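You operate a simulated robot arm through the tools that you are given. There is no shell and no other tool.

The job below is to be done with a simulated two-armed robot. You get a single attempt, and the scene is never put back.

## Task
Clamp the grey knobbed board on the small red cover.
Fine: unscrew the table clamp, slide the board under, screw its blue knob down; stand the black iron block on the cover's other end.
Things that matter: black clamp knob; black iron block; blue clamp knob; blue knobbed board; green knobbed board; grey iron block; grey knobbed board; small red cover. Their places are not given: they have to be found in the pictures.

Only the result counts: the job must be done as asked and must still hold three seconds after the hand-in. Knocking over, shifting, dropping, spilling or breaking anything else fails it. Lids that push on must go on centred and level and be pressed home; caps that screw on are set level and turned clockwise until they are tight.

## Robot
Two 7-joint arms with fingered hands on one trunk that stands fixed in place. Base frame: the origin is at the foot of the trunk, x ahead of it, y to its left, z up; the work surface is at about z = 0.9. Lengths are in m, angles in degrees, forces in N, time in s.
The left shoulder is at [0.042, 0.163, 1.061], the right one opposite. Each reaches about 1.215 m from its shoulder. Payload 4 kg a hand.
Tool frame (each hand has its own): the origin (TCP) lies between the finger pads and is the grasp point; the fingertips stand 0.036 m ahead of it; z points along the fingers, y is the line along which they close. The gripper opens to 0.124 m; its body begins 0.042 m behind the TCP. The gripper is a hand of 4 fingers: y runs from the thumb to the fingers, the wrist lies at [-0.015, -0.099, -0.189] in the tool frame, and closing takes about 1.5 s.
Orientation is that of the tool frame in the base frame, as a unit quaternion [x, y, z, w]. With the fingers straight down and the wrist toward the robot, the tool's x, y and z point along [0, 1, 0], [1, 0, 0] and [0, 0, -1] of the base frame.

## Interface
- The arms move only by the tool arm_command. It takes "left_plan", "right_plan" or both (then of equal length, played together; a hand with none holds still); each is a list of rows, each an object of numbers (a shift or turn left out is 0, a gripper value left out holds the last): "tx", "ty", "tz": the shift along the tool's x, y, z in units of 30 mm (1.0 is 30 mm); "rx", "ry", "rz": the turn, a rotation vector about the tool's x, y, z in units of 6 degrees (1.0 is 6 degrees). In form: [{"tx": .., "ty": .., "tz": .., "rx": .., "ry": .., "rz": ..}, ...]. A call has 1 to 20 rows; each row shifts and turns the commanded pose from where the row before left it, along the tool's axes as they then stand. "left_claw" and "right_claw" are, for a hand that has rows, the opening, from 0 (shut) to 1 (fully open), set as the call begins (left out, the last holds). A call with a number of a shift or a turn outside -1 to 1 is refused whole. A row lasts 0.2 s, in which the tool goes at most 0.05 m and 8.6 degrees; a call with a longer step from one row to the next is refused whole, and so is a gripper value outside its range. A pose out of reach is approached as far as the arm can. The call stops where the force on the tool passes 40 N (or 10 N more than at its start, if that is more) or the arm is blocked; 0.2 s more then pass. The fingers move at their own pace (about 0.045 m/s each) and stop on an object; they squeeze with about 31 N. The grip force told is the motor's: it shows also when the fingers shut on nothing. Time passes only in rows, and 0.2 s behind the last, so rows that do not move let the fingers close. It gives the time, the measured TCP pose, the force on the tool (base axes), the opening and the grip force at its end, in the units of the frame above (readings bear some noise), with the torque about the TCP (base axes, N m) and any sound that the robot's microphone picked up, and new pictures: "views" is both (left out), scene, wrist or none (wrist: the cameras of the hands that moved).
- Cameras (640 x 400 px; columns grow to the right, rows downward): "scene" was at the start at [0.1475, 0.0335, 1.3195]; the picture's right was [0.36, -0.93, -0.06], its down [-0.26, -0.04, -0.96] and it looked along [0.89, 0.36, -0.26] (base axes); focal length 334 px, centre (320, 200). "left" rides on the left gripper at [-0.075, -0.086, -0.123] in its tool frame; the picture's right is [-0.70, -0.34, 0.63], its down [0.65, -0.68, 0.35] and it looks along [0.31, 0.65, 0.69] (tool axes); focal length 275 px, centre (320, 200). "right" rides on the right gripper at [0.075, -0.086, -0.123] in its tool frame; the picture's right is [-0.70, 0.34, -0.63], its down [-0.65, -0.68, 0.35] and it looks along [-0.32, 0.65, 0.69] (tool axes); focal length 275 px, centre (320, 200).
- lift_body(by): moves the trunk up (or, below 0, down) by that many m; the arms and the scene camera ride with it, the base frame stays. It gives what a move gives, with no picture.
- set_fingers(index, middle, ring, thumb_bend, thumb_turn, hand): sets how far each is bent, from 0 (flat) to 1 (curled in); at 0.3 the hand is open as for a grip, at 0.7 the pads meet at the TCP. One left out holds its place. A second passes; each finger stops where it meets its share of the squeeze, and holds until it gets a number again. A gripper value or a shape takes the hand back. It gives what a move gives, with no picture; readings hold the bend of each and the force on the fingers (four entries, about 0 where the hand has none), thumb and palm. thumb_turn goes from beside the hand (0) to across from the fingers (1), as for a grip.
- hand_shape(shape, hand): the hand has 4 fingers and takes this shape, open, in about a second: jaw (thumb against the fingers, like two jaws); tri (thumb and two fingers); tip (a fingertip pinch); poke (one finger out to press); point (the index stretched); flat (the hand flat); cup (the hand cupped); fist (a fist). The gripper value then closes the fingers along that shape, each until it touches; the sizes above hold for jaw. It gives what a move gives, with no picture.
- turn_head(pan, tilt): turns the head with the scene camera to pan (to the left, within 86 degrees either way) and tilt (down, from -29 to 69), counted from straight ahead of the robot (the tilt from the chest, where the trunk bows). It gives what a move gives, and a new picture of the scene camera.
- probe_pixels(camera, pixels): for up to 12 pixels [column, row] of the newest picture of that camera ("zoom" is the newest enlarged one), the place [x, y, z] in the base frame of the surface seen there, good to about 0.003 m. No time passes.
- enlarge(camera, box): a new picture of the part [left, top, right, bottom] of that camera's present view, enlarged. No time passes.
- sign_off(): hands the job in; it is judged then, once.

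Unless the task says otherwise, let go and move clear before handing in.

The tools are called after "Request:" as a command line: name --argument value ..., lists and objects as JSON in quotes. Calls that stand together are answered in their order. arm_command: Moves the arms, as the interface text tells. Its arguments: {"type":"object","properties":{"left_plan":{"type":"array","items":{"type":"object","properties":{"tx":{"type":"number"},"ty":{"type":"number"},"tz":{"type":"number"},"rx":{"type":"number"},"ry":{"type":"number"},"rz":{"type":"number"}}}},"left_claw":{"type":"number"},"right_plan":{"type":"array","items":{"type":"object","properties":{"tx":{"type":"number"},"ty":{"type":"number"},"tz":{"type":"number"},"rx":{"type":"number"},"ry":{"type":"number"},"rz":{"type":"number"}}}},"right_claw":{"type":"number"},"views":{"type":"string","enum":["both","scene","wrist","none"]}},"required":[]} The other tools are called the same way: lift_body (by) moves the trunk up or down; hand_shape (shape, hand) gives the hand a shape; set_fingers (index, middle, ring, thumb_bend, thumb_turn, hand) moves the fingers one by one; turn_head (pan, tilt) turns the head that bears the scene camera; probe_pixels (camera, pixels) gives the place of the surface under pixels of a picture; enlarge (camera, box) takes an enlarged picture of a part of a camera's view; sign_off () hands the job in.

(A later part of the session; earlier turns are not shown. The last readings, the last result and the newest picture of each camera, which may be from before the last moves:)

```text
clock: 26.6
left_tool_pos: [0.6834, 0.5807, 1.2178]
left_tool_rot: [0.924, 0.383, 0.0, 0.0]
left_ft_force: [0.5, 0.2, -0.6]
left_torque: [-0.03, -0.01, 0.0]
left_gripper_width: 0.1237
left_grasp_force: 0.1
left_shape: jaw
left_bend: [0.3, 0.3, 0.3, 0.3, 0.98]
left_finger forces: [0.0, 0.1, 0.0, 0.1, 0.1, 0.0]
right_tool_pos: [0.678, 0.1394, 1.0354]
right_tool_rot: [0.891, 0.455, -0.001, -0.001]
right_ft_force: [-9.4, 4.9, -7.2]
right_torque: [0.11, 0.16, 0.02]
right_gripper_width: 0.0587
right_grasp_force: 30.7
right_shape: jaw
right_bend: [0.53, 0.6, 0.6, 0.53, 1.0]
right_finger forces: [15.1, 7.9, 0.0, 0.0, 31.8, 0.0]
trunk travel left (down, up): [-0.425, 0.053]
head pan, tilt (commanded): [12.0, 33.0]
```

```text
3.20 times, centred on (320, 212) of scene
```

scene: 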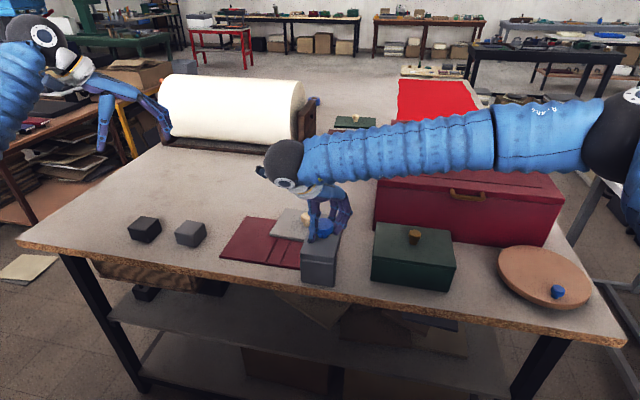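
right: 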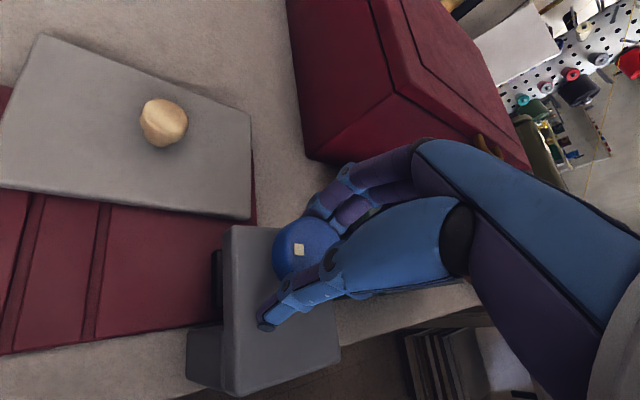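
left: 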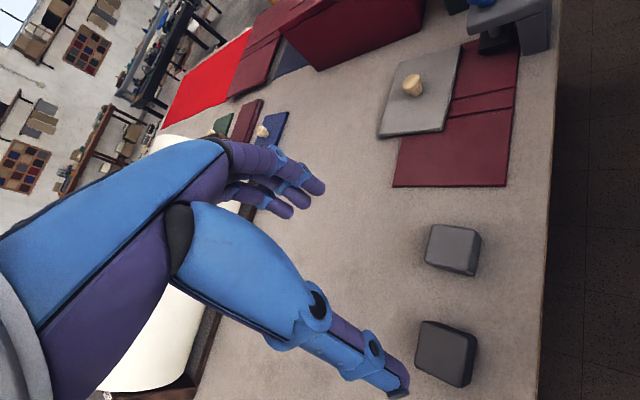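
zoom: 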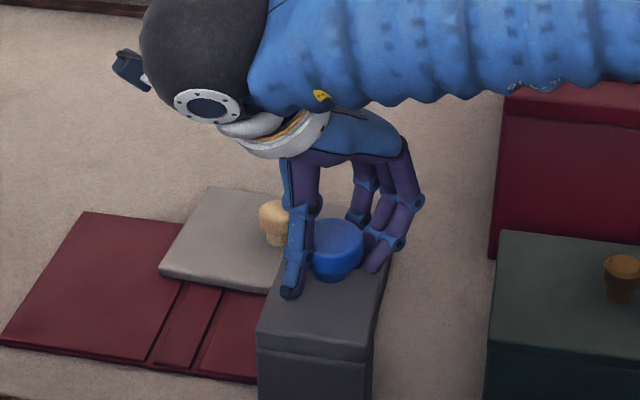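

The knob is gripped (thumb 31.8 N against index and middle). I'll turn counter-clockwise 36° first and watch the mark and torque.

Request:
arm_command --right_plan '[{"rz": -1}, {"rz": -1}, {"rz": -1}, {"rz": -1}, {"rz": -1}, {"rz": -1}]' --views "both"

Request:
enlarge --camera "scene" --box '[220, 150, 420, 275]'

```text
clock: 28.0
left_tool_pos: [0.6859, 0.5791, 1.2186]
left_tool_rot: [0.924, 0.383, -0.001, 0.0]
left_ft_force: [-0.1, 0.2, 1.0]
left_torque: [-0.01, 0.01, 0.03]
left_gripper_width: 0.1237
left_grasp_force: 0.1
left_shape: jaw
left_bend: [0.3, 0.3, 0.3, 0.3, 0.98]
left_finger forces: [0.0, 0.0, 0.0, 0.0, 0.1, 0.0]
right_tool_pos: [0.6782, 0.1382, 1.0359]
right_tool_rot: [0.707, 0.707, -0.001, -0.001]
right_ft_force: [-14.7, -3.5, -12.6]
right_torque: [0.01, 0.29, -0.01]
right_gripper_width: 0.0586
right_grasp_force: 30.9
right_shape: jaw
right_bend: [0.53, 0.6, 0.6, 0.53, 0.99]
right_finger forces: [15.2, 8.7, 0.1, 0.1, 33.7, 0.1]
trunk travel left (down, up): [-0.425, 0.053]
head pan, tilt (commanded): [12.0, 33.0]
```

scene: 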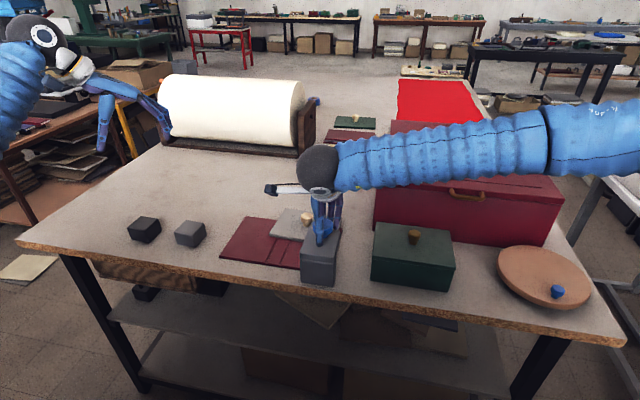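
right: 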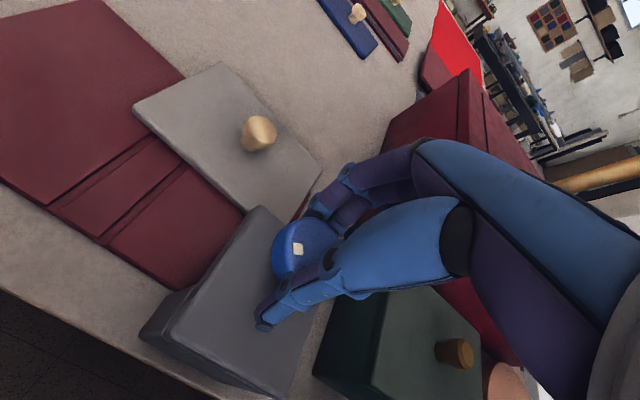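

```text
3.20 times, centred on (320, 212) of scene
```

zoom: 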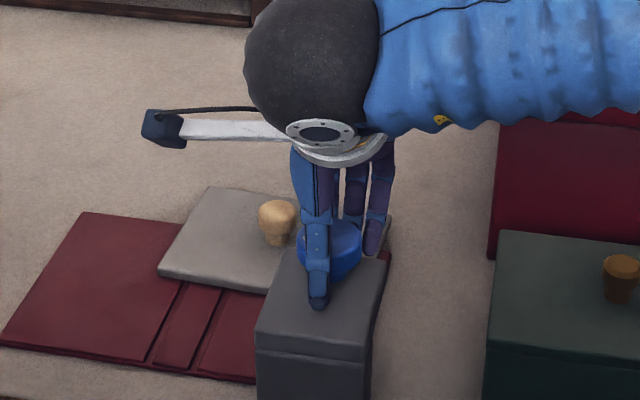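

The mark kept its place in the wrist view (299,249), so the knob turns with the hand and with little torque. I'll probe the knob-top height to get the pitch, then go on.

Request:
probe_pixels --camera "right" --pixels '[[299, 249], [290, 240], [305, 262], [290, 265]]'

Request:
arm_command --right_plan '[{"rz": -1}, {"rz": -1}, {"rz": -1}, {"rz": -1}, {"rz": -1}, {"rz": -1}, {"rz": -1}, {"rz": -1}, {"rz": -1}, {"rz": -1}, {"rz": -1}, {"rz": -1}, {"rz": -1}, {"rz": -1}]' --views "both"

Request:
probe_pixels --camera "right" --pixels '[[299, 249], [290, 240], [305, 262], [290, 265]]'

```text
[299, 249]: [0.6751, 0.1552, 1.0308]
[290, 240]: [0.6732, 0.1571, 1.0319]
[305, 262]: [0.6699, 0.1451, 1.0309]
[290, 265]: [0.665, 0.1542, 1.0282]
```

```text
clock: 31.0
left_tool_pos: [0.6866, 0.5778, 1.2177]
left_tool_rot: [0.924, 0.382, 0.0, -0.001]
left_ft_force: [0.1, -0.4, -1.1]
left_torque: [0.01, 0.0, -0.03]
left_gripper_width: 0.1235
left_grasp_force: 0.0
left_shape: jaw
left_bend: [0.3, 0.3, 0.3, 0.3, 0.98]
left_finger forces: [0.0, 0.0, 0.0, 0.1, 0.0, 0.0]
right_tool_pos: [0.6806, 0.1382, 1.0359]
right_tool_rot: [0.182, 0.983, 0.0, 0.0]
right_ft_force: [5.7, -13.1, -10.7]
right_torque: [-0.17, -0.34, -0.35]
right_gripper_width: 0.0587
right_grasp_force: 31.3
right_shape: jaw
right_bend: [0.53, 0.61, 0.6, 0.53, 0.97]
right_finger forces: [16.2, 8.0, 0.1, 0.0, 30.4, 0.0]
right hand out of reach, approached as far as the arm can: row 12, 13, 14
trunk travel left (down, up): [-0.425, 0.053]
head pan, tilt (commanded): [12.0, 33.0]
```

scene: 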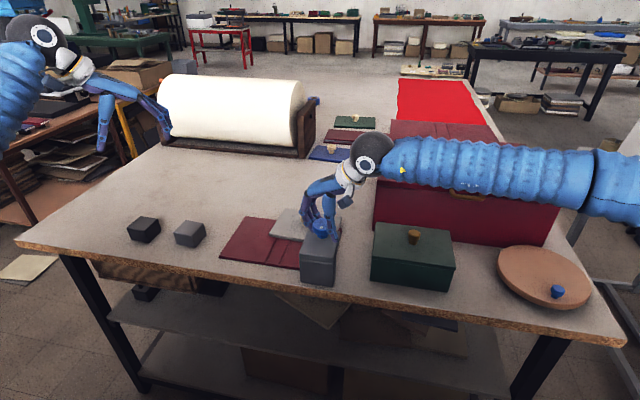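
right: 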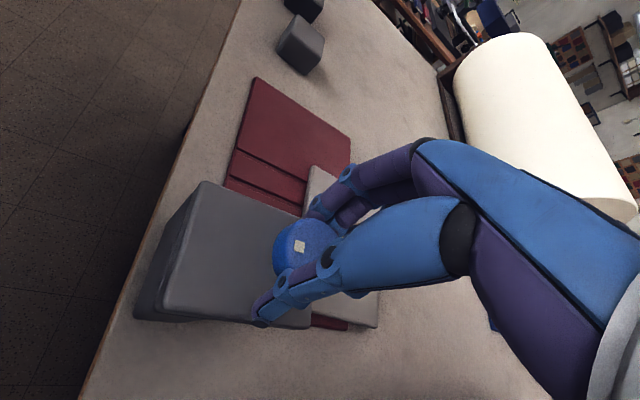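

```text
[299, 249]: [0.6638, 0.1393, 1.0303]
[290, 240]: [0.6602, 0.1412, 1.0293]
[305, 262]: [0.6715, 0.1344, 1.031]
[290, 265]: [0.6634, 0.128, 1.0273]
```

The knob turned ~105° (mark now toward −x) and the wrist reached its limit. The knob top reads the same height, so I'll check the pad from the left hand's camera.

Request:
arm_command --left_plan '[{}]' --views "wrist"

Request:
enlarge --camera "left" --box '[430, 0, 560, 80]'

```text
clock: 31.4
left_tool_pos: [0.6859, 0.5782, 1.2179]
left_tool_rot: [0.923, 0.384, -0.001, -0.002]
left_ft_force: [0.7, 0.1, -1.0]
left_torque: [0.02, -0.01, 0.01]
left_gripper_width: 0.1237
left_grasp_force: 0.1
left_shape: jaw
left_bend: [0.3, 0.3, 0.3, 0.3, 0.98]
left_finger forces: [0.1, 0.0, 0.0, 0.0, 0.0, 0.0]
right_tool_pos: [0.6792, 0.1384, 1.0356]
right_tool_rot: [0.182, 0.983, 0.0, -0.001]
right_ft_force: [6.2, -13.1, -7.8]
right_torque: [-0.2, -0.4, -0.35]
right_gripper_width: 0.059
right_grasp_force: 31.5
right_shape: jaw
right_bend: [0.53, 0.6, 0.6, 0.53, 0.98]
right_finger forces: [16.0, 8.4, 0.0, 0.0, 30.2, 0.0]
trunk travel left (down, up): [-0.425, 0.053]
head pan, tilt (commanded): [12.0, 33.0]
```

left: 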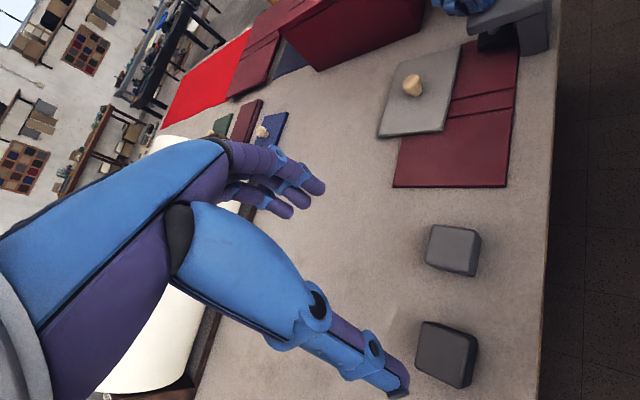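

```text
4.92 times, centred on (495, 40) of left
```

zoom: 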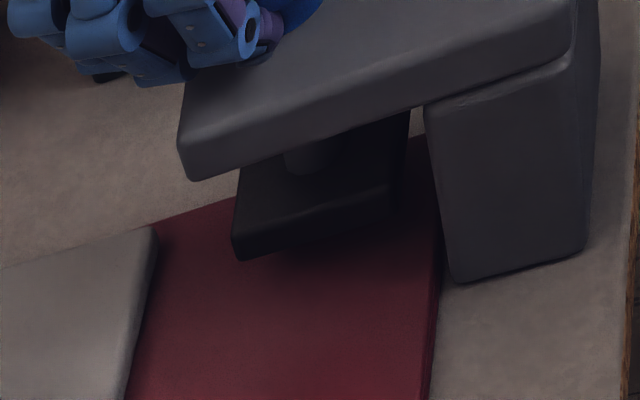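

The pad now shows at zoom (310,210); I'll probe its face and top, plus the cover just in front of it.

Request:
probe_pixels --camera "zoom" --pixels '[[240, 240], [240, 254], [300, 218], [300, 205], [380, 190], [380, 206], [305, 158], [260, 275], [340, 245], [220, 165], [400, 160], [300, 238]]'

```text
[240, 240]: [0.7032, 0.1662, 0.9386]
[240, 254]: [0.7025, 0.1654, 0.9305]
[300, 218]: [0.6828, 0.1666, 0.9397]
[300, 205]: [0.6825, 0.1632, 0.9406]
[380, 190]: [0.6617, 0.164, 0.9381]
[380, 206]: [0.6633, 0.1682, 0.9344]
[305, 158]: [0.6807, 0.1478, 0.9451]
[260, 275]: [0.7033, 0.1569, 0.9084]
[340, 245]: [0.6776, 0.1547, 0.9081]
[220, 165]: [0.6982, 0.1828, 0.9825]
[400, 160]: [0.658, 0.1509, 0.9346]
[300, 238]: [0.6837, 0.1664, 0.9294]
```

The pad's top rose from about 0.931 to 0.941 and its bottom is now near 0.928, above the board top (0.92). I'll do one more stroke for generous clearance: open, swing the hand back clockwise in place, and regrip.

Request:
arm_command --right_plan '[{}, {}, {}, {}, {}, {"tz": -0.2}]' --right_claw 1.0 --views "none"

Request:
arm_command --right_plan '[{"rz": 1}, {"rz": 1}, {"rz": 1}, {"rz": 1}, {"rz": 1}, {"rz": 1}, {"rz": 1}, {"rz": 1}, {"rz": 1}, {"rz": 1}, {"rz": 1}, {"rz": 1}, {"rz": 1}, {"rz": 1}, {"rz": 1}, {"rz": 1}, {"rz": 1}, {"rz": 1}, {"rz": 1}, {"rz": 1}]' --views "both"

Request:
enlarge --camera "scene" --box '[220, 150, 420, 275]'

```text
clock: 32.8
left_tool_pos: [0.6849, 0.5809, 1.218]
left_tool_rot: [0.923, 0.384, 0.0, 0.0]
left_ft_force: [-0.3, -0.2, -0.2]
left_torque: [0.03, 0.0, -0.01]
left_gripper_width: 0.1236
left_grasp_force: 0.0
left_shape: jaw
left_bend: [0.3, 0.3, 0.3, 0.3, 0.98]
left_finger forces: [0.1, 0.0, 0.0, 0.0, 0.0, 0.1]
right_tool_pos: [0.6789, 0.1396, 1.0437]
right_tool_rot: [0.181, 0.983, 0.0, 0.001]
right_ft_force: [-0.6, 0.2, -0.7]
right_torque: [0.01, -0.01, 0.03]
right_gripper_width: 0.1237
right_grasp_force: 0.1
right_shape: jaw
right_bend: [0.3, 0.3, 0.3, 0.3, 0.98]
right_finger forces: [0.0, 0.1, 0.0, 0.0, 0.0, 0.0]
trunk travel left (down, up): [-0.425, 0.053]
head pan, tilt (commanded): [12.0, 33.0]
```

```text
clock: 37.0
left_tool_pos: [0.6855, 0.5791, 1.2173]
left_tool_rot: [0.924, 0.384, 0.0, 0.0]
left_ft_force: [-0.7, 0.0, 0.1]
left_torque: [-0.02, 0.0, -0.02]
left_gripper_width: 0.1237
left_grasp_force: 0.1
left_shape: jaw
left_bend: [0.3, 0.3, 0.3, 0.3, 0.98]
left_finger forces: [0.0, 0.1, 0.0, 0.0, 0.0, 0.1]
right_tool_pos: [0.6801, 0.1392, 1.0427]
right_tool_rot: [0.943, 0.334, 0.0, 0.0]
right_ft_force: [0.5, -0.1, 0.3]
right_torque: [-0.01, 0.01, 0.0]
right_gripper_width: 0.1236
right_grasp_force: 0.0
right_shape: jaw
right_bend: [0.3, 0.3, 0.3, 0.3, 0.98]
right_finger forces: [0.1, 0.1, 0.0, 0.0, 0.0, 0.1]
trunk travel left (down, up): [-0.425, 0.053]
head pan, tilt (commanded): [12.0, 33.0]
```

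scene: 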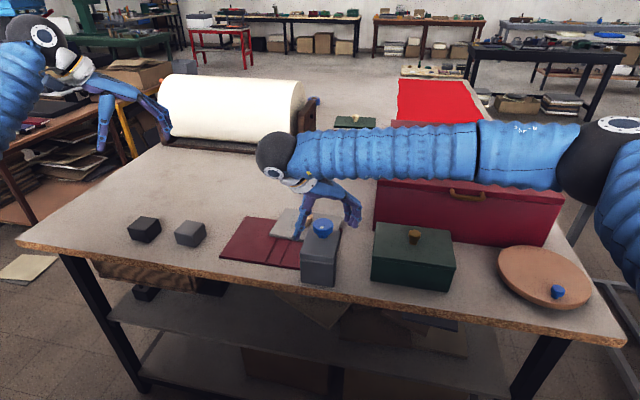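
right: 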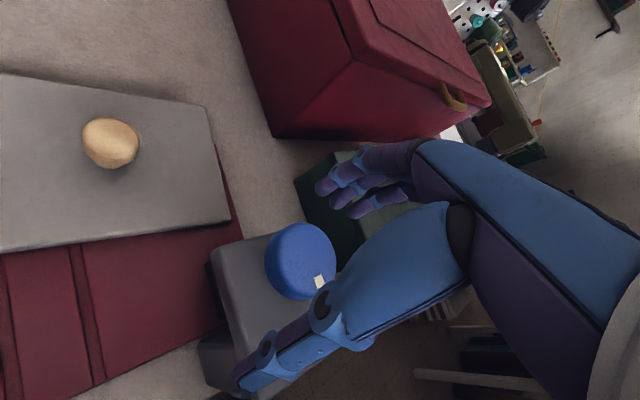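

```text
3.20 times, centred on (320, 212) of scene
```

zoom: 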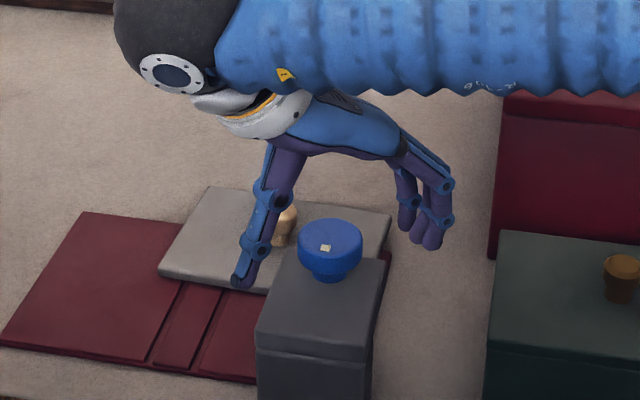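

The hand is now at yaw −51°, with mark toward −x as expected (zoom (325,247)). Lower to 1.0355, grip, and turn another 114° counter-clockwise.

Request:
arm_command --right_plan '[{"tz": 0.24}, {}]' --views "none"

Request:
arm_command --right_plan '[{}, {}, {}, {}, {}, {}, {}]' --right_claw 0.1 --views "none"

Request:
arm_command --right_plan '[{"rz": -1}, {"rz": -1}, {"rz": -1}, {"rz": -1}, {"rz": -1}, {"rz": -1}, {"rz": -1}, {"rz": -1}, {"rz": -1}, {"rz": -1}]' --left_plan '[{}, {}, {}, {}, {}, {}, {}, {}, {}, {}]' --views "wrist"

Request:
enlarge --camera "left" --box '[430, 0, 560, 80]'

Request:
probe_pixels --camera "zoom" --pixels '[[240, 220], [240, 240], [240, 254], [300, 205], [300, 218], [300, 238], [380, 190], [220, 165], [340, 245]]'

```text
clock: 37.6
left_tool_pos: [0.6852, 0.579, 1.2177]
left_tool_rot: [0.923, 0.384, 0.0, 0.0]
left_ft_force: [-0.1, 0.8, -0.1]
left_torque: [-0.02, 0.01, 0.01]
left_gripper_width: 0.1237
left_grasp_force: 0.0
left_shape: jaw
left_bend: [0.3, 0.3, 0.3, 0.3, 0.98]
left_finger forces: [0.0, 0.0, 0.0, 0.1, 0.0, 0.0]
right_tool_pos: [0.6794, 0.1398, 1.0345]
right_tool_rot: [0.943, 0.334, -0.001, 0.001]
right_ft_force: [0.2, 0.6, -0.6]
right_torque: [-0.02, -0.03, 0.0]
right_gripper_width: 0.1236
right_grasp_force: 0.1
right_shape: jaw
right_bend: [0.3, 0.3, 0.3, 0.3, 0.98]
right_finger forces: [0.0, 0.0, 0.0, 0.2, 0.1, 0.0]
trunk travel left (down, up): [-0.425, 0.053]
head pan, tilt (commanded): [12.0, 33.0]
```

```text
clock: 39.2
left_tool_pos: [0.6846, 0.5797, 1.218]
left_tool_rot: [0.924, 0.384, 0.0, 0.0]
left_ft_force: [0.6, 0.2, 0.0]
left_torque: [-0.02, 0.0, 0.0]
left_gripper_width: 0.1238
left_grasp_force: 0.0
left_shape: jaw
left_bend: [0.3, 0.3, 0.3, 0.3, 0.98]
left_finger forces: [0.1, 0.0, 0.0, 0.0, 0.0, 0.0]
right_tool_pos: [0.678, 0.141, 1.0351]
right_tool_rot: [0.942, 0.334, -0.001, 0.0]
right_ft_force: [-7.2, 4.1, -3.0]
right_torque: [0.04, 0.1, 0.05]
right_gripper_width: 0.0576
right_grasp_force: 31.6
right_shape: jaw
right_bend: [0.53, 0.62, 0.61, 0.53, 1.0]
right_finger forces: [13.0, 8.9, 0.0, 0.1, 30.8, 0.0]
trunk travel left (down, up): [-0.425, 0.053]
head pan, tilt (commanded): [12.0, 33.0]
```

```text
clock: 41.4
left_tool_pos: [0.6852, 0.5822, 1.2162]
left_tool_rot: [0.923, 0.384, -0.001, 0.0]
left_ft_force: [0.7, 0.1, 0.9]
left_torque: [0.02, 0.0, 0.03]
left_gripper_width: 0.1237
left_grasp_force: 0.1
left_shape: jaw
left_bend: [0.3, 0.3, 0.3, 0.3, 0.98]
left_finger forces: [0.0, 0.0, 0.0, 0.0, 0.0, 0.1]
right_tool_pos: [0.6809, 0.1417, 1.0346]
right_tool_rot: [0.649, 0.761, 0.001, 0.0]
right_ft_force: [-1.1, 20.0, -9.9]
right_torque: [-0.31, -0.23, -0.63]
right_gripper_width: 0.0574
right_grasp_force: 31.1
right_shape: jaw
right_bend: [0.54, 0.62, 0.61, 0.57, 0.87]
right_finger forces: [12.2, 15.2, 0.0, 0.1, 42.6, 0.0]
trunk travel left (down, up): [-0.425, 0.053]
head pan, tilt (commanded): [12.0, 33.0]
```

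right: 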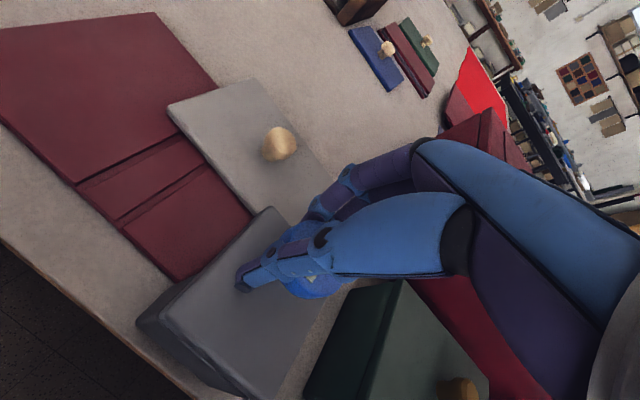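
left: 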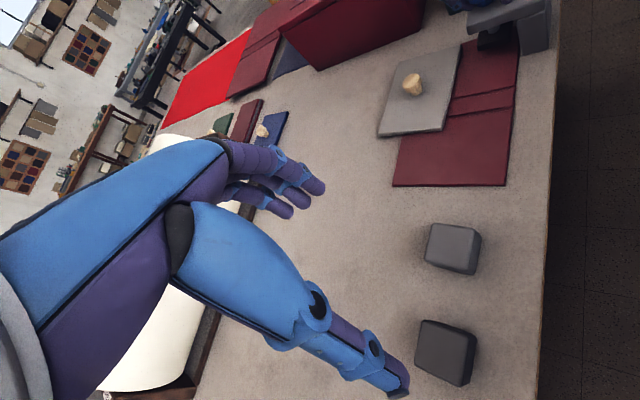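

```text
4.92 times, centred on (495, 40) of left
```

zoom: 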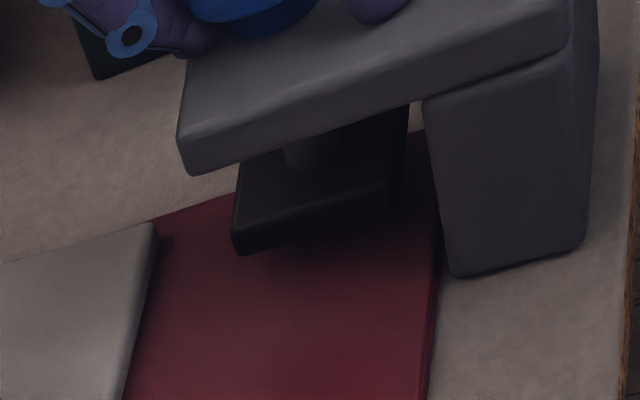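

```text
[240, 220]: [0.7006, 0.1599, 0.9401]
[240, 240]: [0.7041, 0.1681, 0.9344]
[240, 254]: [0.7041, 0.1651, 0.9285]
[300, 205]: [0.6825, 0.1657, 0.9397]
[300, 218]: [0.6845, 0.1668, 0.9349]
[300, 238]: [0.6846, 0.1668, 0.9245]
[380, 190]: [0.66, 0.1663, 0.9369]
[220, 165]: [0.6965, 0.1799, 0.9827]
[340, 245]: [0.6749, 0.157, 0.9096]
```

Torque is now −0.63 N·m and the pad has not risen further (bottom ≈0.926–0.928), so the screw seems to be at its upper stop. I'll check where the mark is now and then let go.

Request:
probe_pixels --camera "right" --pixels '[[312, 280], [300, 290], [325, 285]]'

Request:
enlarge --camera "right" --box '[230, 200, 390, 320]'

Request:
enlarge --camera "left" --box '[460, 0, 530, 60]'

```text
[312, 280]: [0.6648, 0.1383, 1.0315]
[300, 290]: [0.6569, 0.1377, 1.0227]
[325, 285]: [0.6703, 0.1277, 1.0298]
```

```text
3.33 times, centred on (310, 260) of right
```

zoom: 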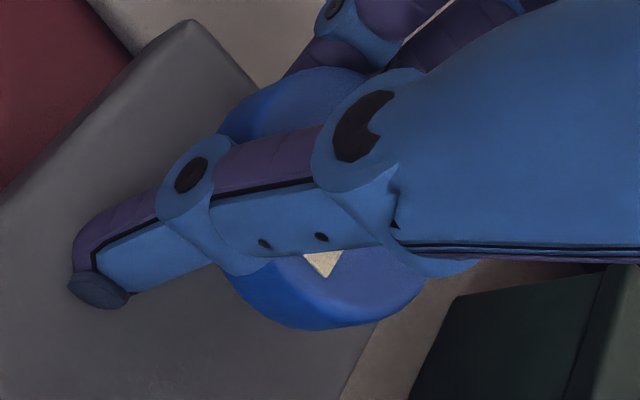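

```text
6.67 times, centred on (495, 30) of left
```

zoom: 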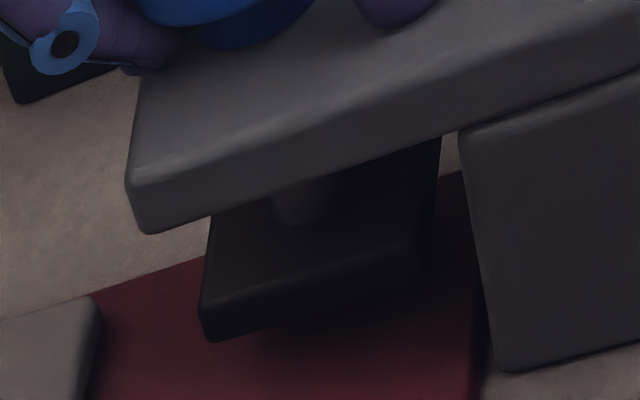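

The mark is still at the 180° direction (0.665, 0.138), so the knob is at its open stop and the hand merely slipped. I'll open and lift the right hand clear.

Request:
arm_command --right_plan '[{}, {}, {}, {}, {}, {}]' --right_claw 1.0 --views "none"

Request:
arm_command --right_plan '[{"tz": -0.5}, {"tz": -1}, {"tz": -1}, {"tz": -1}, {"tz": -1}, {"tz": -1}, {"tx": -1}, {"tx": -1}, {"tx": -1}, {"tx": -1}, {"tx": -1}, {"tx": -1}]' --left_plan '[{}, {}, {}, {}, {}, {}, {}, {}, {}, {}, {}, {}]' --views "both"

Request:
enlarge --camera "scene" --box '[220, 180, 380, 300]'

```text
clock: 42.8
left_tool_pos: [0.6857, 0.5784, 1.2182]
left_tool_rot: [0.924, 0.383, 0.0, 0.001]
left_ft_force: [0.6, 0.0, -0.5]
left_torque: [0.01, -0.01, -0.01]
left_gripper_width: 0.1237
left_grasp_force: 0.1
left_shape: jaw
left_bend: [0.3, 0.3, 0.3, 0.3, 0.98]
left_finger forces: [0.1, 0.0, 0.0, 0.0, 0.1, 0.0]
right_tool_pos: [0.6791, 0.1394, 1.0351]
right_tool_rot: [0.649, 0.761, 0.0, 0.0]
right_ft_force: [0.2, -0.6, 0.5]
right_torque: [0.0, -0.03, -0.03]
right_gripper_width: 0.1234
right_grasp_force: 0.0
right_shape: jaw
right_bend: [0.3, 0.3, 0.3, 0.3, 0.98]
right_finger forces: [0.0, 0.0, 0.1, 0.0, 0.0, 0.0]
trunk travel left (down, up): [-0.425, 0.053]
head pan, tilt (commanded): [12.0, 33.0]
```

```text
clock: 45.4
left_tool_pos: [0.6858, 0.5788, 1.2201]
left_tool_rot: [0.924, 0.384, 0.0, -0.001]
left_ft_force: [0.1, 0.6, -0.1]
left_torque: [0.01, -0.02, -0.02]
left_gripper_width: 0.1236
left_grasp_force: 0.1
left_shape: jaw
left_bend: [0.3, 0.3, 0.3, 0.3, 0.98]
left_finger forces: [0.0, 0.0, 0.1, 0.0, 0.1, 0.0]
right_tool_pos: [0.7062, -0.0393, 1.1985]
right_tool_rot: [0.649, 0.761, 0.0, 0.0]
right_ft_force: [-0.9, 0.7, 1.1]
right_torque: [-0.03, -0.04, -0.02]
right_gripper_width: 0.1239
right_grasp_force: 0.0
right_shape: jaw
right_bend: [0.3, 0.3, 0.3, 0.3, 0.98]
right_finger forces: [0.1, 0.1, 0.1, 0.0, 0.1, 0.1]
trunk travel left (down, up): [-0.425, 0.053]
head pan, tilt (commanded): [12.0, 33.0]
```

scene: 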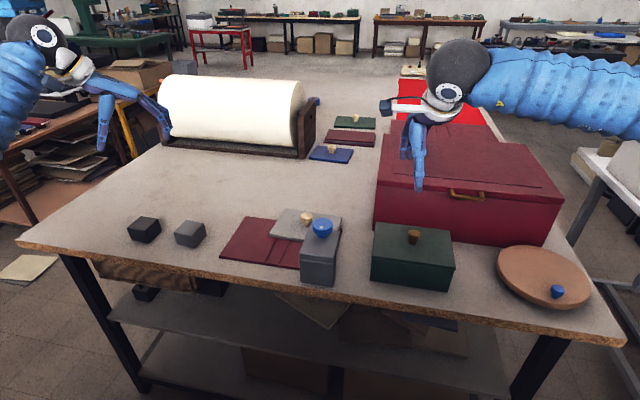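
right: 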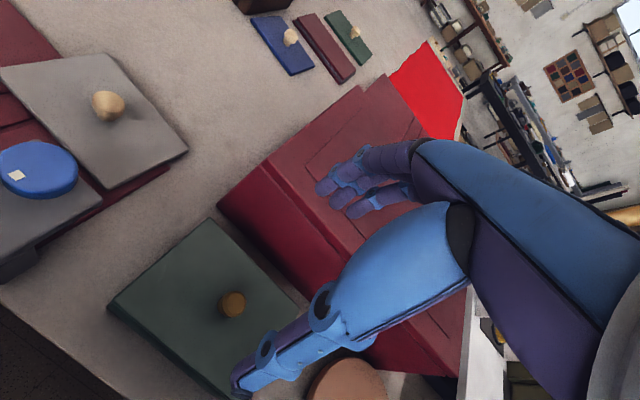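
left: 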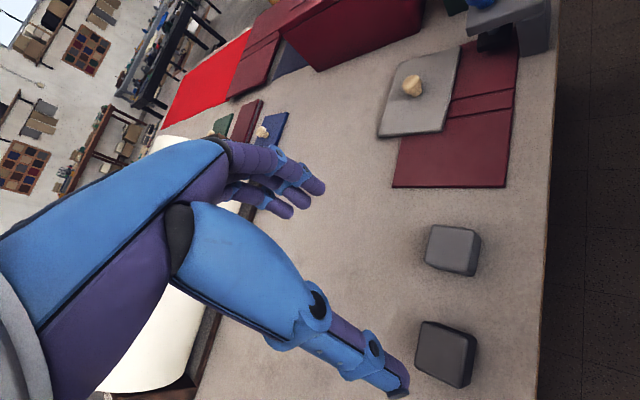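

```text
3.33 times, centred on (300, 240) of scene
```

zoom: 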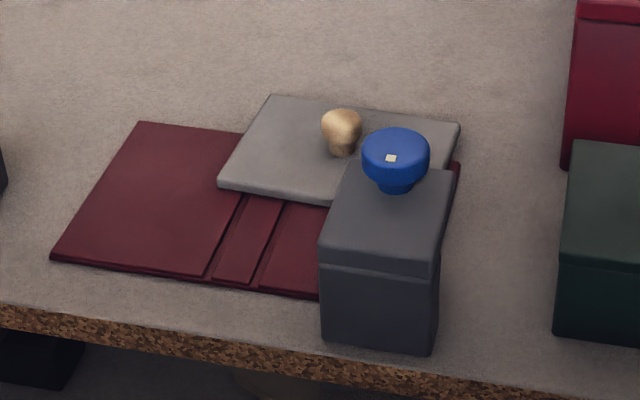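

The pad is raised and the knob is at its open stop. Next I'll locate the wooden knob and the board precisely with the right camera (knob at (108,105)) and left camera (412,85).

Request:
enlarge --camera "right" --box '[0, 40, 200, 200]'

Request:
enlarge --camera "left" --box '[370, 30, 530, 200]'

```text
2.50 times, centred on (100, 120) of right
```

zoom: 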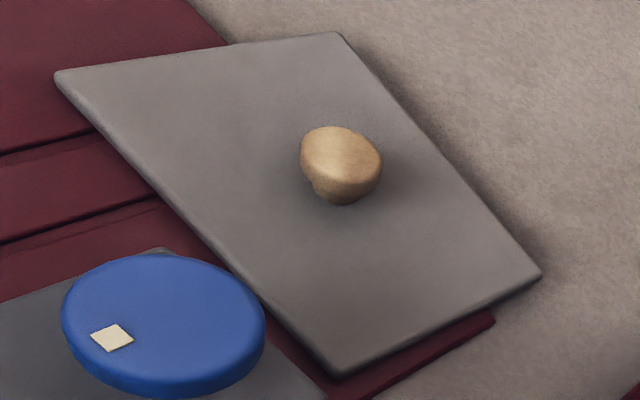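

```text
2.35 times, centred on (450, 115) of left
```

zoom: 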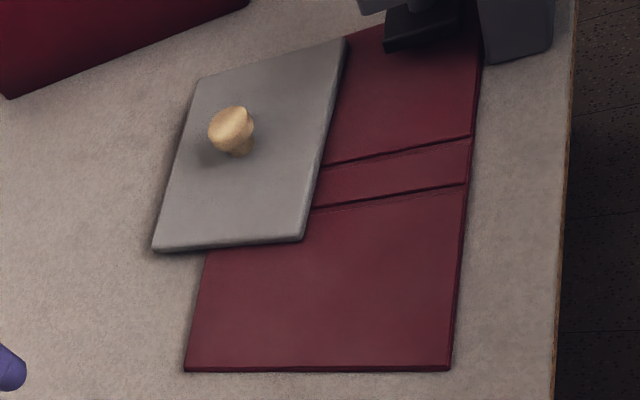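

Request:
probe_pixels --camera "zoom" --pixels '[[200, 88], [342, 46], [299, 235], [160, 243], [232, 112], [214, 126], [250, 125], [236, 140], [192, 366], [447, 368], [470, 142], [466, 186]]'

Request:
probe_pixels --camera "right" --pixels '[[20, 71], [104, 55], [167, 149], [107, 187], [103, 92], [112, 102], [119, 106], [105, 116], [96, 98], [152, 167]]'

```text
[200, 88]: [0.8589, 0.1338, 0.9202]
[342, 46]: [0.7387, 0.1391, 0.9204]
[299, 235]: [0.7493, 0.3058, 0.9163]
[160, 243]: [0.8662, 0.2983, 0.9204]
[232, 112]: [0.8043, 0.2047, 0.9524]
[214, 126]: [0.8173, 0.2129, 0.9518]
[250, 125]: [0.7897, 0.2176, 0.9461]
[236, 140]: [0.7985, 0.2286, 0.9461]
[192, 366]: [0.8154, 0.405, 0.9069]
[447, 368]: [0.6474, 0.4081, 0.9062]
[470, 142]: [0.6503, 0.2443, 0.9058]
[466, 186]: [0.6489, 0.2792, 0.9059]
```

```text
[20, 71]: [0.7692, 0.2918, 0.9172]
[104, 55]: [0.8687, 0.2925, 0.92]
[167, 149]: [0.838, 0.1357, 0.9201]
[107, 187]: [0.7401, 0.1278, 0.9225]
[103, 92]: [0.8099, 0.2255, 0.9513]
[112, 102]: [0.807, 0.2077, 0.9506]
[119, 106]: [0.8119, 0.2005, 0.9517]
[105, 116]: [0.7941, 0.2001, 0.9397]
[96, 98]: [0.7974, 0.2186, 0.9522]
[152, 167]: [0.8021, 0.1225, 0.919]
```

Board: x 0.742–0.867, y 0.122–0.30, its knob centred near (0.804, 0.212), top 0.953; cover: x 0.648–0.822, y 0.113–0.408. I'll bring the left hand (yaw −45°, so fingers stay clear of the clamp arm) above the wooden knob.

Request:
arm_command --left_plan '[{"tx": -0.419, "ty": 0.816, "tz": 0.333}, {"tx": -0.419, "ty": 0.816, "tz": 0.333}, {"tx": -0.419, "ty": 0.816, "tz": 0.333}, {"tx": -0.419, "ty": 0.816, "tz": 0.333}, {"tx": -0.419, "ty": 0.816, "tz": 0.333}, {"tx": -0.419, "ty": 0.816, "tz": 0.333}, {"tx": -0.419, "ty": 0.816, "tz": 0.333}, {"tx": -0.419, "ty": 0.816, "tz": 0.333}, {"tx": -0.419, "ty": 0.816, "tz": 0.333}, {"tx": -0.419, "ty": 0.816, "tz": 0.333}, {"tx": -0.419, "ty": 0.816, "tz": 0.333}, {"tx": -0.419, "ty": 0.816, "tz": 0.333}, {"tx": -0.419, "ty": 0.816, "tz": 0.333}, {"tx": -0.419, "ty": 0.816, "tz": 0.333}, {}]' --views "both"

Request:
enlarge --camera "scene" --box '[220, 150, 420, 275]'

```text
clock: 48.6
left_tool_pos: [0.8014, 0.2124, 1.0774]
left_tool_rot: [0.923, 0.384, 0.0, 0.0]
left_ft_force: [-0.2, 0.1, 0.0]
left_torque: [0.03, 0.01, 0.0]
left_gripper_width: 0.1238
left_grasp_force: 0.1
left_shape: jaw
left_bend: [0.3, 0.3, 0.3, 0.3, 0.98]
left_finger forces: [0.0, 0.0, 0.1, 0.0, 0.0, 0.1]
right_tool_pos: [0.7065, -0.038, 1.2005]
right_tool_rot: [0.649, 0.76, 0.0, 0.0]
right_ft_force: [-0.5, -0.6, -0.4]
right_torque: [0.0, 0.0, -0.01]
right_gripper_width: 0.1236
right_grasp_force: 0.1
right_shape: jaw
right_bend: [0.3, 0.3, 0.3, 0.3, 0.98]
right_finger forces: [0.0, 0.0, 0.0, 0.0, 0.0, 0.0]
trunk travel left (down, up): [-0.425, 0.053]
head pan, tilt (commanded): [12.0, 33.0]
```

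scene: 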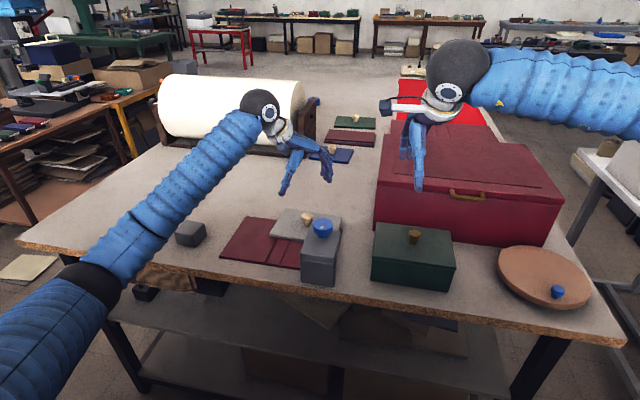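
left: 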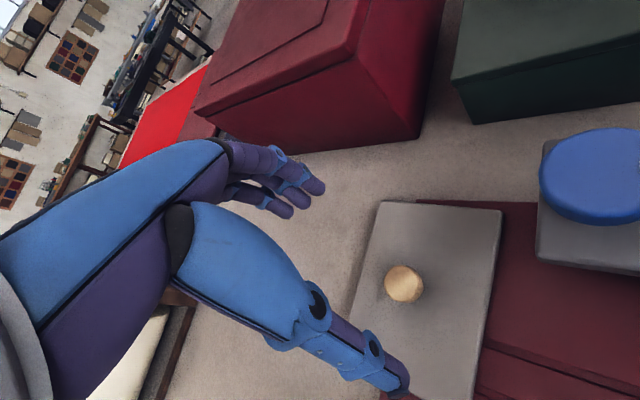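

```text
3.20 times, centred on (320, 212) of scene
```

zoom: 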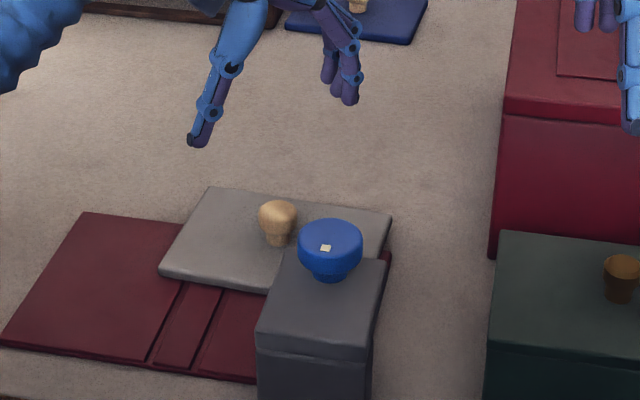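

The left camera now sees the wooden knob at (404,284) closely; I'll probe its rim to centre the grip.

Request:
probe_pixels --camera "left" --pixels '[[404, 284], [389, 277], [418, 275], [402, 298], [404, 268], [418, 291], [390, 291], [380, 205], [500, 212], [470, 395]]'

```text
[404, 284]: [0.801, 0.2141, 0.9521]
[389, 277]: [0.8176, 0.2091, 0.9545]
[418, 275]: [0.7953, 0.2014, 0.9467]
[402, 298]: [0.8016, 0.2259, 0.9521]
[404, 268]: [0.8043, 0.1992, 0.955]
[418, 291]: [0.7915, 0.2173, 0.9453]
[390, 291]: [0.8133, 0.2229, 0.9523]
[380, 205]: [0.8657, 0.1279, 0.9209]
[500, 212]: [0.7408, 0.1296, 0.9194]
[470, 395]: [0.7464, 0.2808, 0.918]
```

Knob centre ≈ (0.803, 0.212), right under the TCP. I'll lower to z ≈ 0.961.

Request:
arm_command --left_plan '[{"tz": 0.9, "tx": 0.03, "ty": 0.03}, {"tz": 0.9}, {"tz": 0.9}, {"tz": 0.7}, {"tz": 0.25}, {"tz": 0.2}, {}]' --views "both"

Request:
enlarge --camera "scene" --box '[220, 150, 420, 275]'

```text
clock: 50.2
left_tool_pos: [0.8038, 0.2124, 0.9625]
left_tool_rot: [0.924, 0.384, 0.0, 0.001]
left_ft_force: [1.1, -0.1, -0.2]
left_torque: [-0.02, 0.0, -0.01]
left_gripper_width: 0.1235
left_grasp_force: 0.1
left_shape: jaw
left_bend: [0.3, 0.3, 0.3, 0.3, 0.98]
left_finger forces: [0.1, 0.0, 0.0, 0.1, 0.1, 0.1]
right_tool_pos: [0.7069, -0.0389, 1.1998]
right_tool_rot: [0.649, 0.761, 0.0, 0.001]
right_ft_force: [0.5, -0.5, -0.2]
right_torque: [0.02, 0.01, 0.01]
right_gripper_width: 0.1237
right_grasp_force: 0.1
right_shape: jaw
right_bend: [0.3, 0.3, 0.3, 0.3, 0.98]
right_finger forces: [0.1, 0.1, 0.0, 0.0, 0.0, 0.1]
trunk travel left (down, up): [-0.425, 0.053]
head pan, tilt (commanded): [12.0, 33.0]
```

scene: 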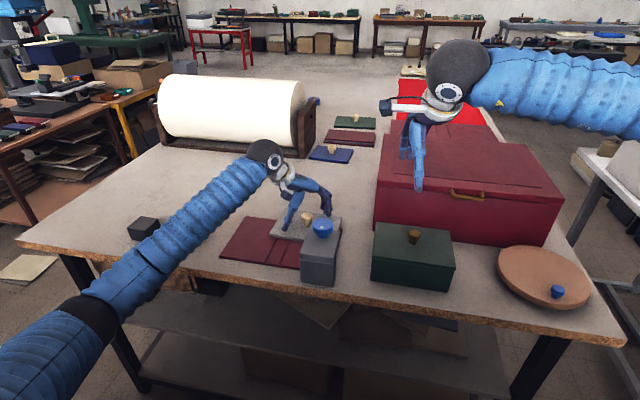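
left: 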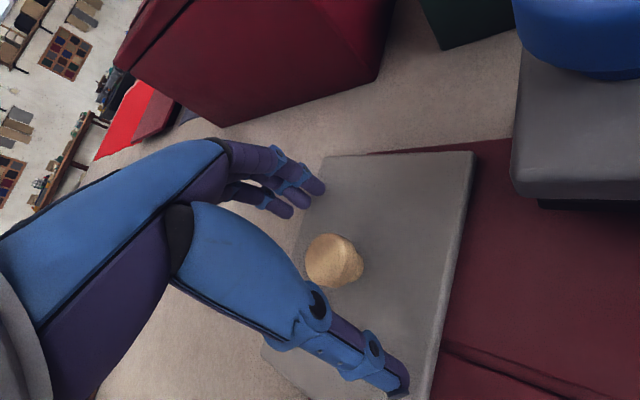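

```text
3.20 times, centred on (320, 212) of scene
```

zoom: 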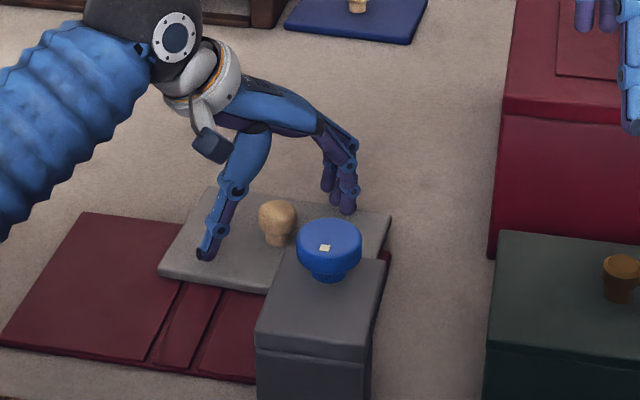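

The fingers straddle the wooden knob. Closing the left hand on it.

Request:
arm_command --left_plan '[{}, {}, {}, {}, {}, {}, {}, {}]' --left_claw 0.05 --views "both"

Request:
enlarge --camera "scene" --box '[220, 150, 420, 275]'

```text
clock: 52.0
left_tool_pos: [0.8044, 0.2118, 0.9627]
left_tool_rot: [0.924, 0.382, 0.0, -0.001]
left_ft_force: [-0.4, 0.2, -0.3]
left_torque: [0.07, -0.04, 0.0]
left_gripper_width: 0.0222
left_grasp_force: 31.2
left_shape: jaw
left_bend: [0.56, 0.57, 0.71, 0.65, 1.0]
left_finger forces: [21.0, 13.6, 0.7, 0.0, 38.3, 0.0]
right_tool_pos: [0.7073, -0.0388, 1.2015]
right_tool_rot: [0.65, 0.76, 0.0, 0.0]
right_ft_force: [0.4, -0.6, -0.1]
right_torque: [0.0, -0.02, 0.0]
right_gripper_width: 0.124
right_grasp_force: 0.2
right_shape: jaw
right_bend: [0.3, 0.3, 0.3, 0.3, 0.98]
right_finger forces: [0.1, 0.0, 0.0, 0.0, 0.1, 0.0]
trunk travel left (down, up): [-0.425, 0.053]
head pan, tilt (commanded): [12.0, 33.0]
```

scene: 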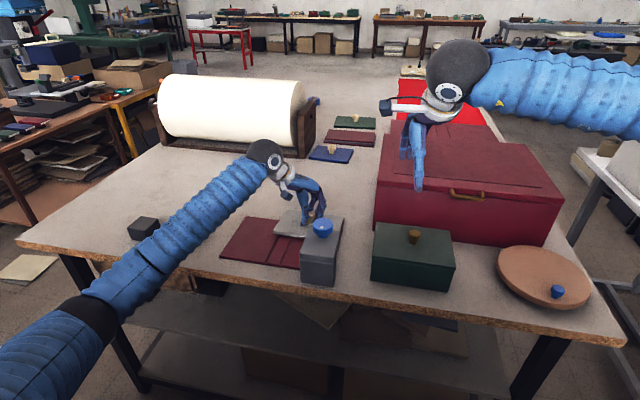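
left: 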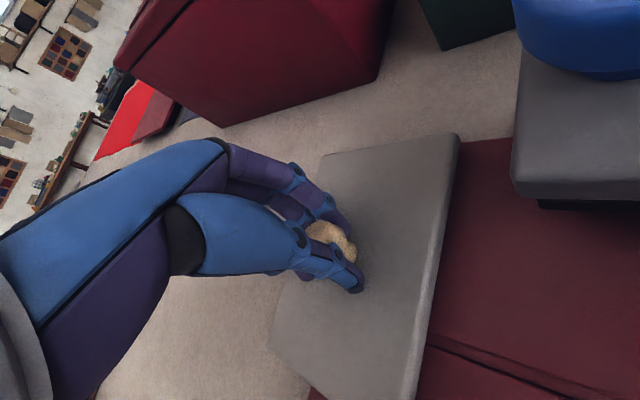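

```text
3.20 times, centred on (320, 212) of scene
```

zoom: 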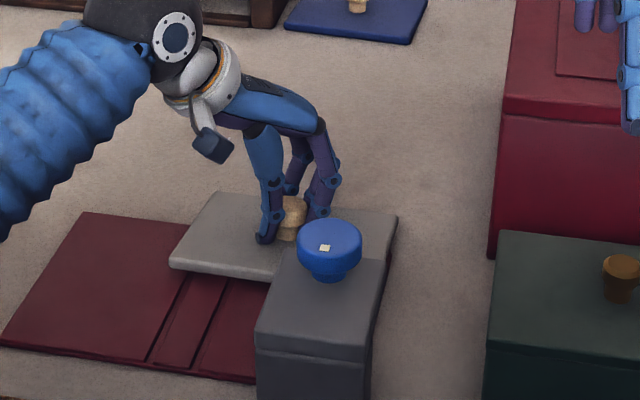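

The board seems to have shifted and perhaps tipped a bit when gripped (front-left corner now at zoom (172,265)). I'll probe its corners for tilt.

Request:
probe_pixels --camera "left" --pixels '[[325, 160], [450, 140], [430, 260], [405, 390], [290, 340], [330, 235], [345, 245], [320, 390], [400, 200], [370, 380]]'

Request:
probe_pixels --camera "scene" --pixels '[[276, 232], [290, 212], [342, 219], [300, 237], [285, 228], [252, 225], [262, 245]]'

Request:
enlarge --camera "left" --box '[240, 120, 480, 400]'

```text
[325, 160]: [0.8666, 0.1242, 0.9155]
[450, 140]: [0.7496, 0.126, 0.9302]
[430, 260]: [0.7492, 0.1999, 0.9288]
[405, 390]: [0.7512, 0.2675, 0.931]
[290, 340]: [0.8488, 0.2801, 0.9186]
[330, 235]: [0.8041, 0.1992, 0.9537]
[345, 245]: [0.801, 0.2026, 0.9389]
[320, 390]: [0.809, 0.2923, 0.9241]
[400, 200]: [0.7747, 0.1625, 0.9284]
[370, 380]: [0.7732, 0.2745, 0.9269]
```

```text
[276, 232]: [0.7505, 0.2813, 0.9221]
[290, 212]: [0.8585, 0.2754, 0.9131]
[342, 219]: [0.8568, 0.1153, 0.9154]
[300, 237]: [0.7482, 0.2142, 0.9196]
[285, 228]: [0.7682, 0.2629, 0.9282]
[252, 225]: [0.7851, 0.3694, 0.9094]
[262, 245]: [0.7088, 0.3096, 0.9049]
```

```text
1.43 times, centred on (360, 260) of left
```

zoom: 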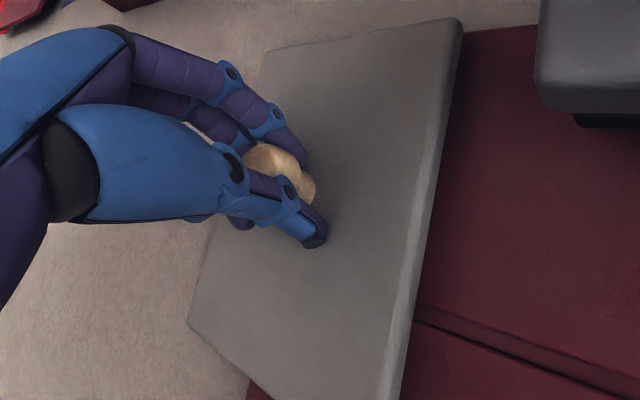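

The board is tipped about 7° (front top 0.930, back top 0.9155), though the grip is firm. I'll lift it 8 mm and rotate the hand about base −y by 7° to level it, then measure again.

Request:
arm_command --left_plan '[{"tz": -0.14}, {"tz": -0.14}, {"rx": -0.42, "ry": 0.42}, {"rx": -0.42, "ry": 0.42}, {}]' --views "both"

Request:
enlarge --camera "scene" --box '[220, 150, 420, 275]'

Request:
probe_pixels --camera "left" --pixels '[[325, 160], [450, 140], [430, 260], [405, 390], [290, 340], [320, 390], [400, 200], [370, 380], [345, 170], [340, 340]]'

```text
clock: 53.2
left_tool_pos: [0.8047, 0.2124, 0.9714]
left_tool_rot: [0.922, 0.383, 0.056, 0.023]
left_ft_force: [-0.7, 0.1, -2.0]
left_torque: [0.01, 0.03, -0.02]
left_gripper_width: 0.0219
left_grasp_force: 31.1
left_shape: jaw
left_bend: [0.56, 0.57, 0.71, 0.65, 1.0]
left_finger forces: [20.9, 13.6, 0.6, 0.0, 37.9, 0.1]
right_tool_pos: [0.7078, -0.0391, 1.2002]
right_tool_rot: [0.649, 0.76, 0.0, 0.0]
right_ft_force: [-0.1, -0.2, -0.3]
right_torque: [0.03, 0.0, 0.0]
right_gripper_width: 0.1235
right_grasp_force: 0.0
right_shape: jaw
right_bend: [0.3, 0.3, 0.3, 0.3, 0.98]
right_finger forces: [0.0, 0.1, 0.0, 0.0, 0.1, 0.0]
trunk travel left (down, up): [-0.425, 0.053]
head pan, tilt (commanded): [12.0, 33.0]
```

scene: 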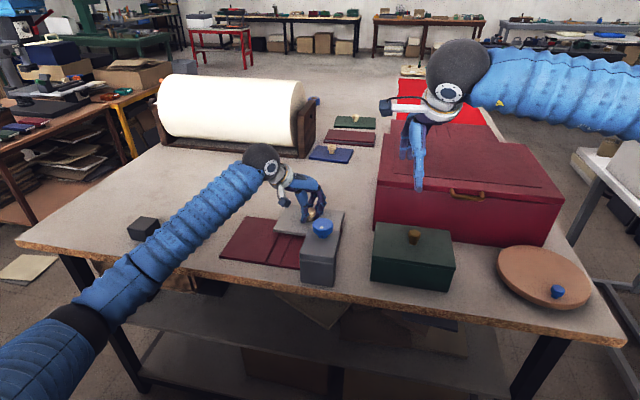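
left: 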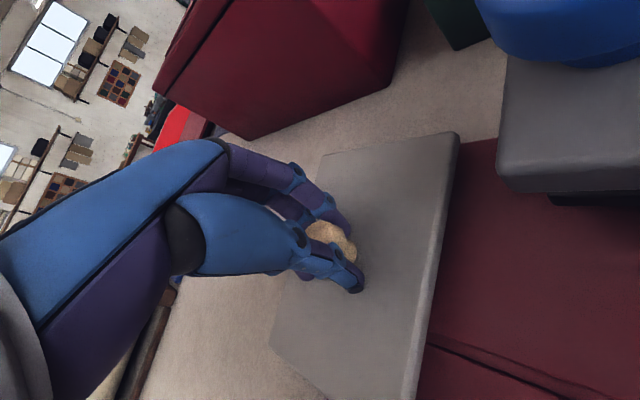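

```text
3.20 times, centred on (320, 212) of scene
```

zoom: 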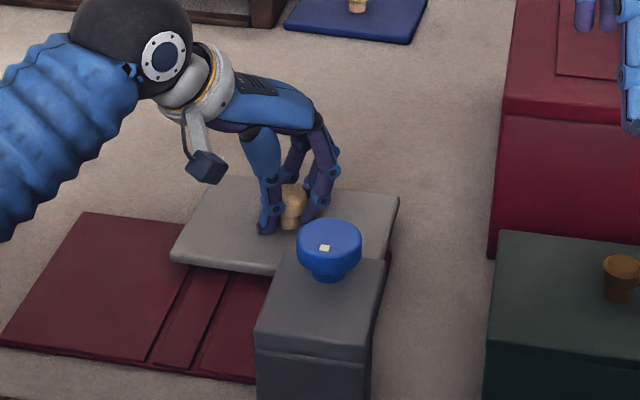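

```text
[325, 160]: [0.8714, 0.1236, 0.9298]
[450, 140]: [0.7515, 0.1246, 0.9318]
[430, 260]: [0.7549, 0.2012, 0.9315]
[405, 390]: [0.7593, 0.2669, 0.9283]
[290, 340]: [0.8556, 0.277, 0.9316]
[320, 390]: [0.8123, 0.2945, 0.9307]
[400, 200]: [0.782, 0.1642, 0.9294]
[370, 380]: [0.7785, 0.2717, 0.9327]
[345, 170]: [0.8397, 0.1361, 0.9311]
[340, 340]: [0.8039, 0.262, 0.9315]
```

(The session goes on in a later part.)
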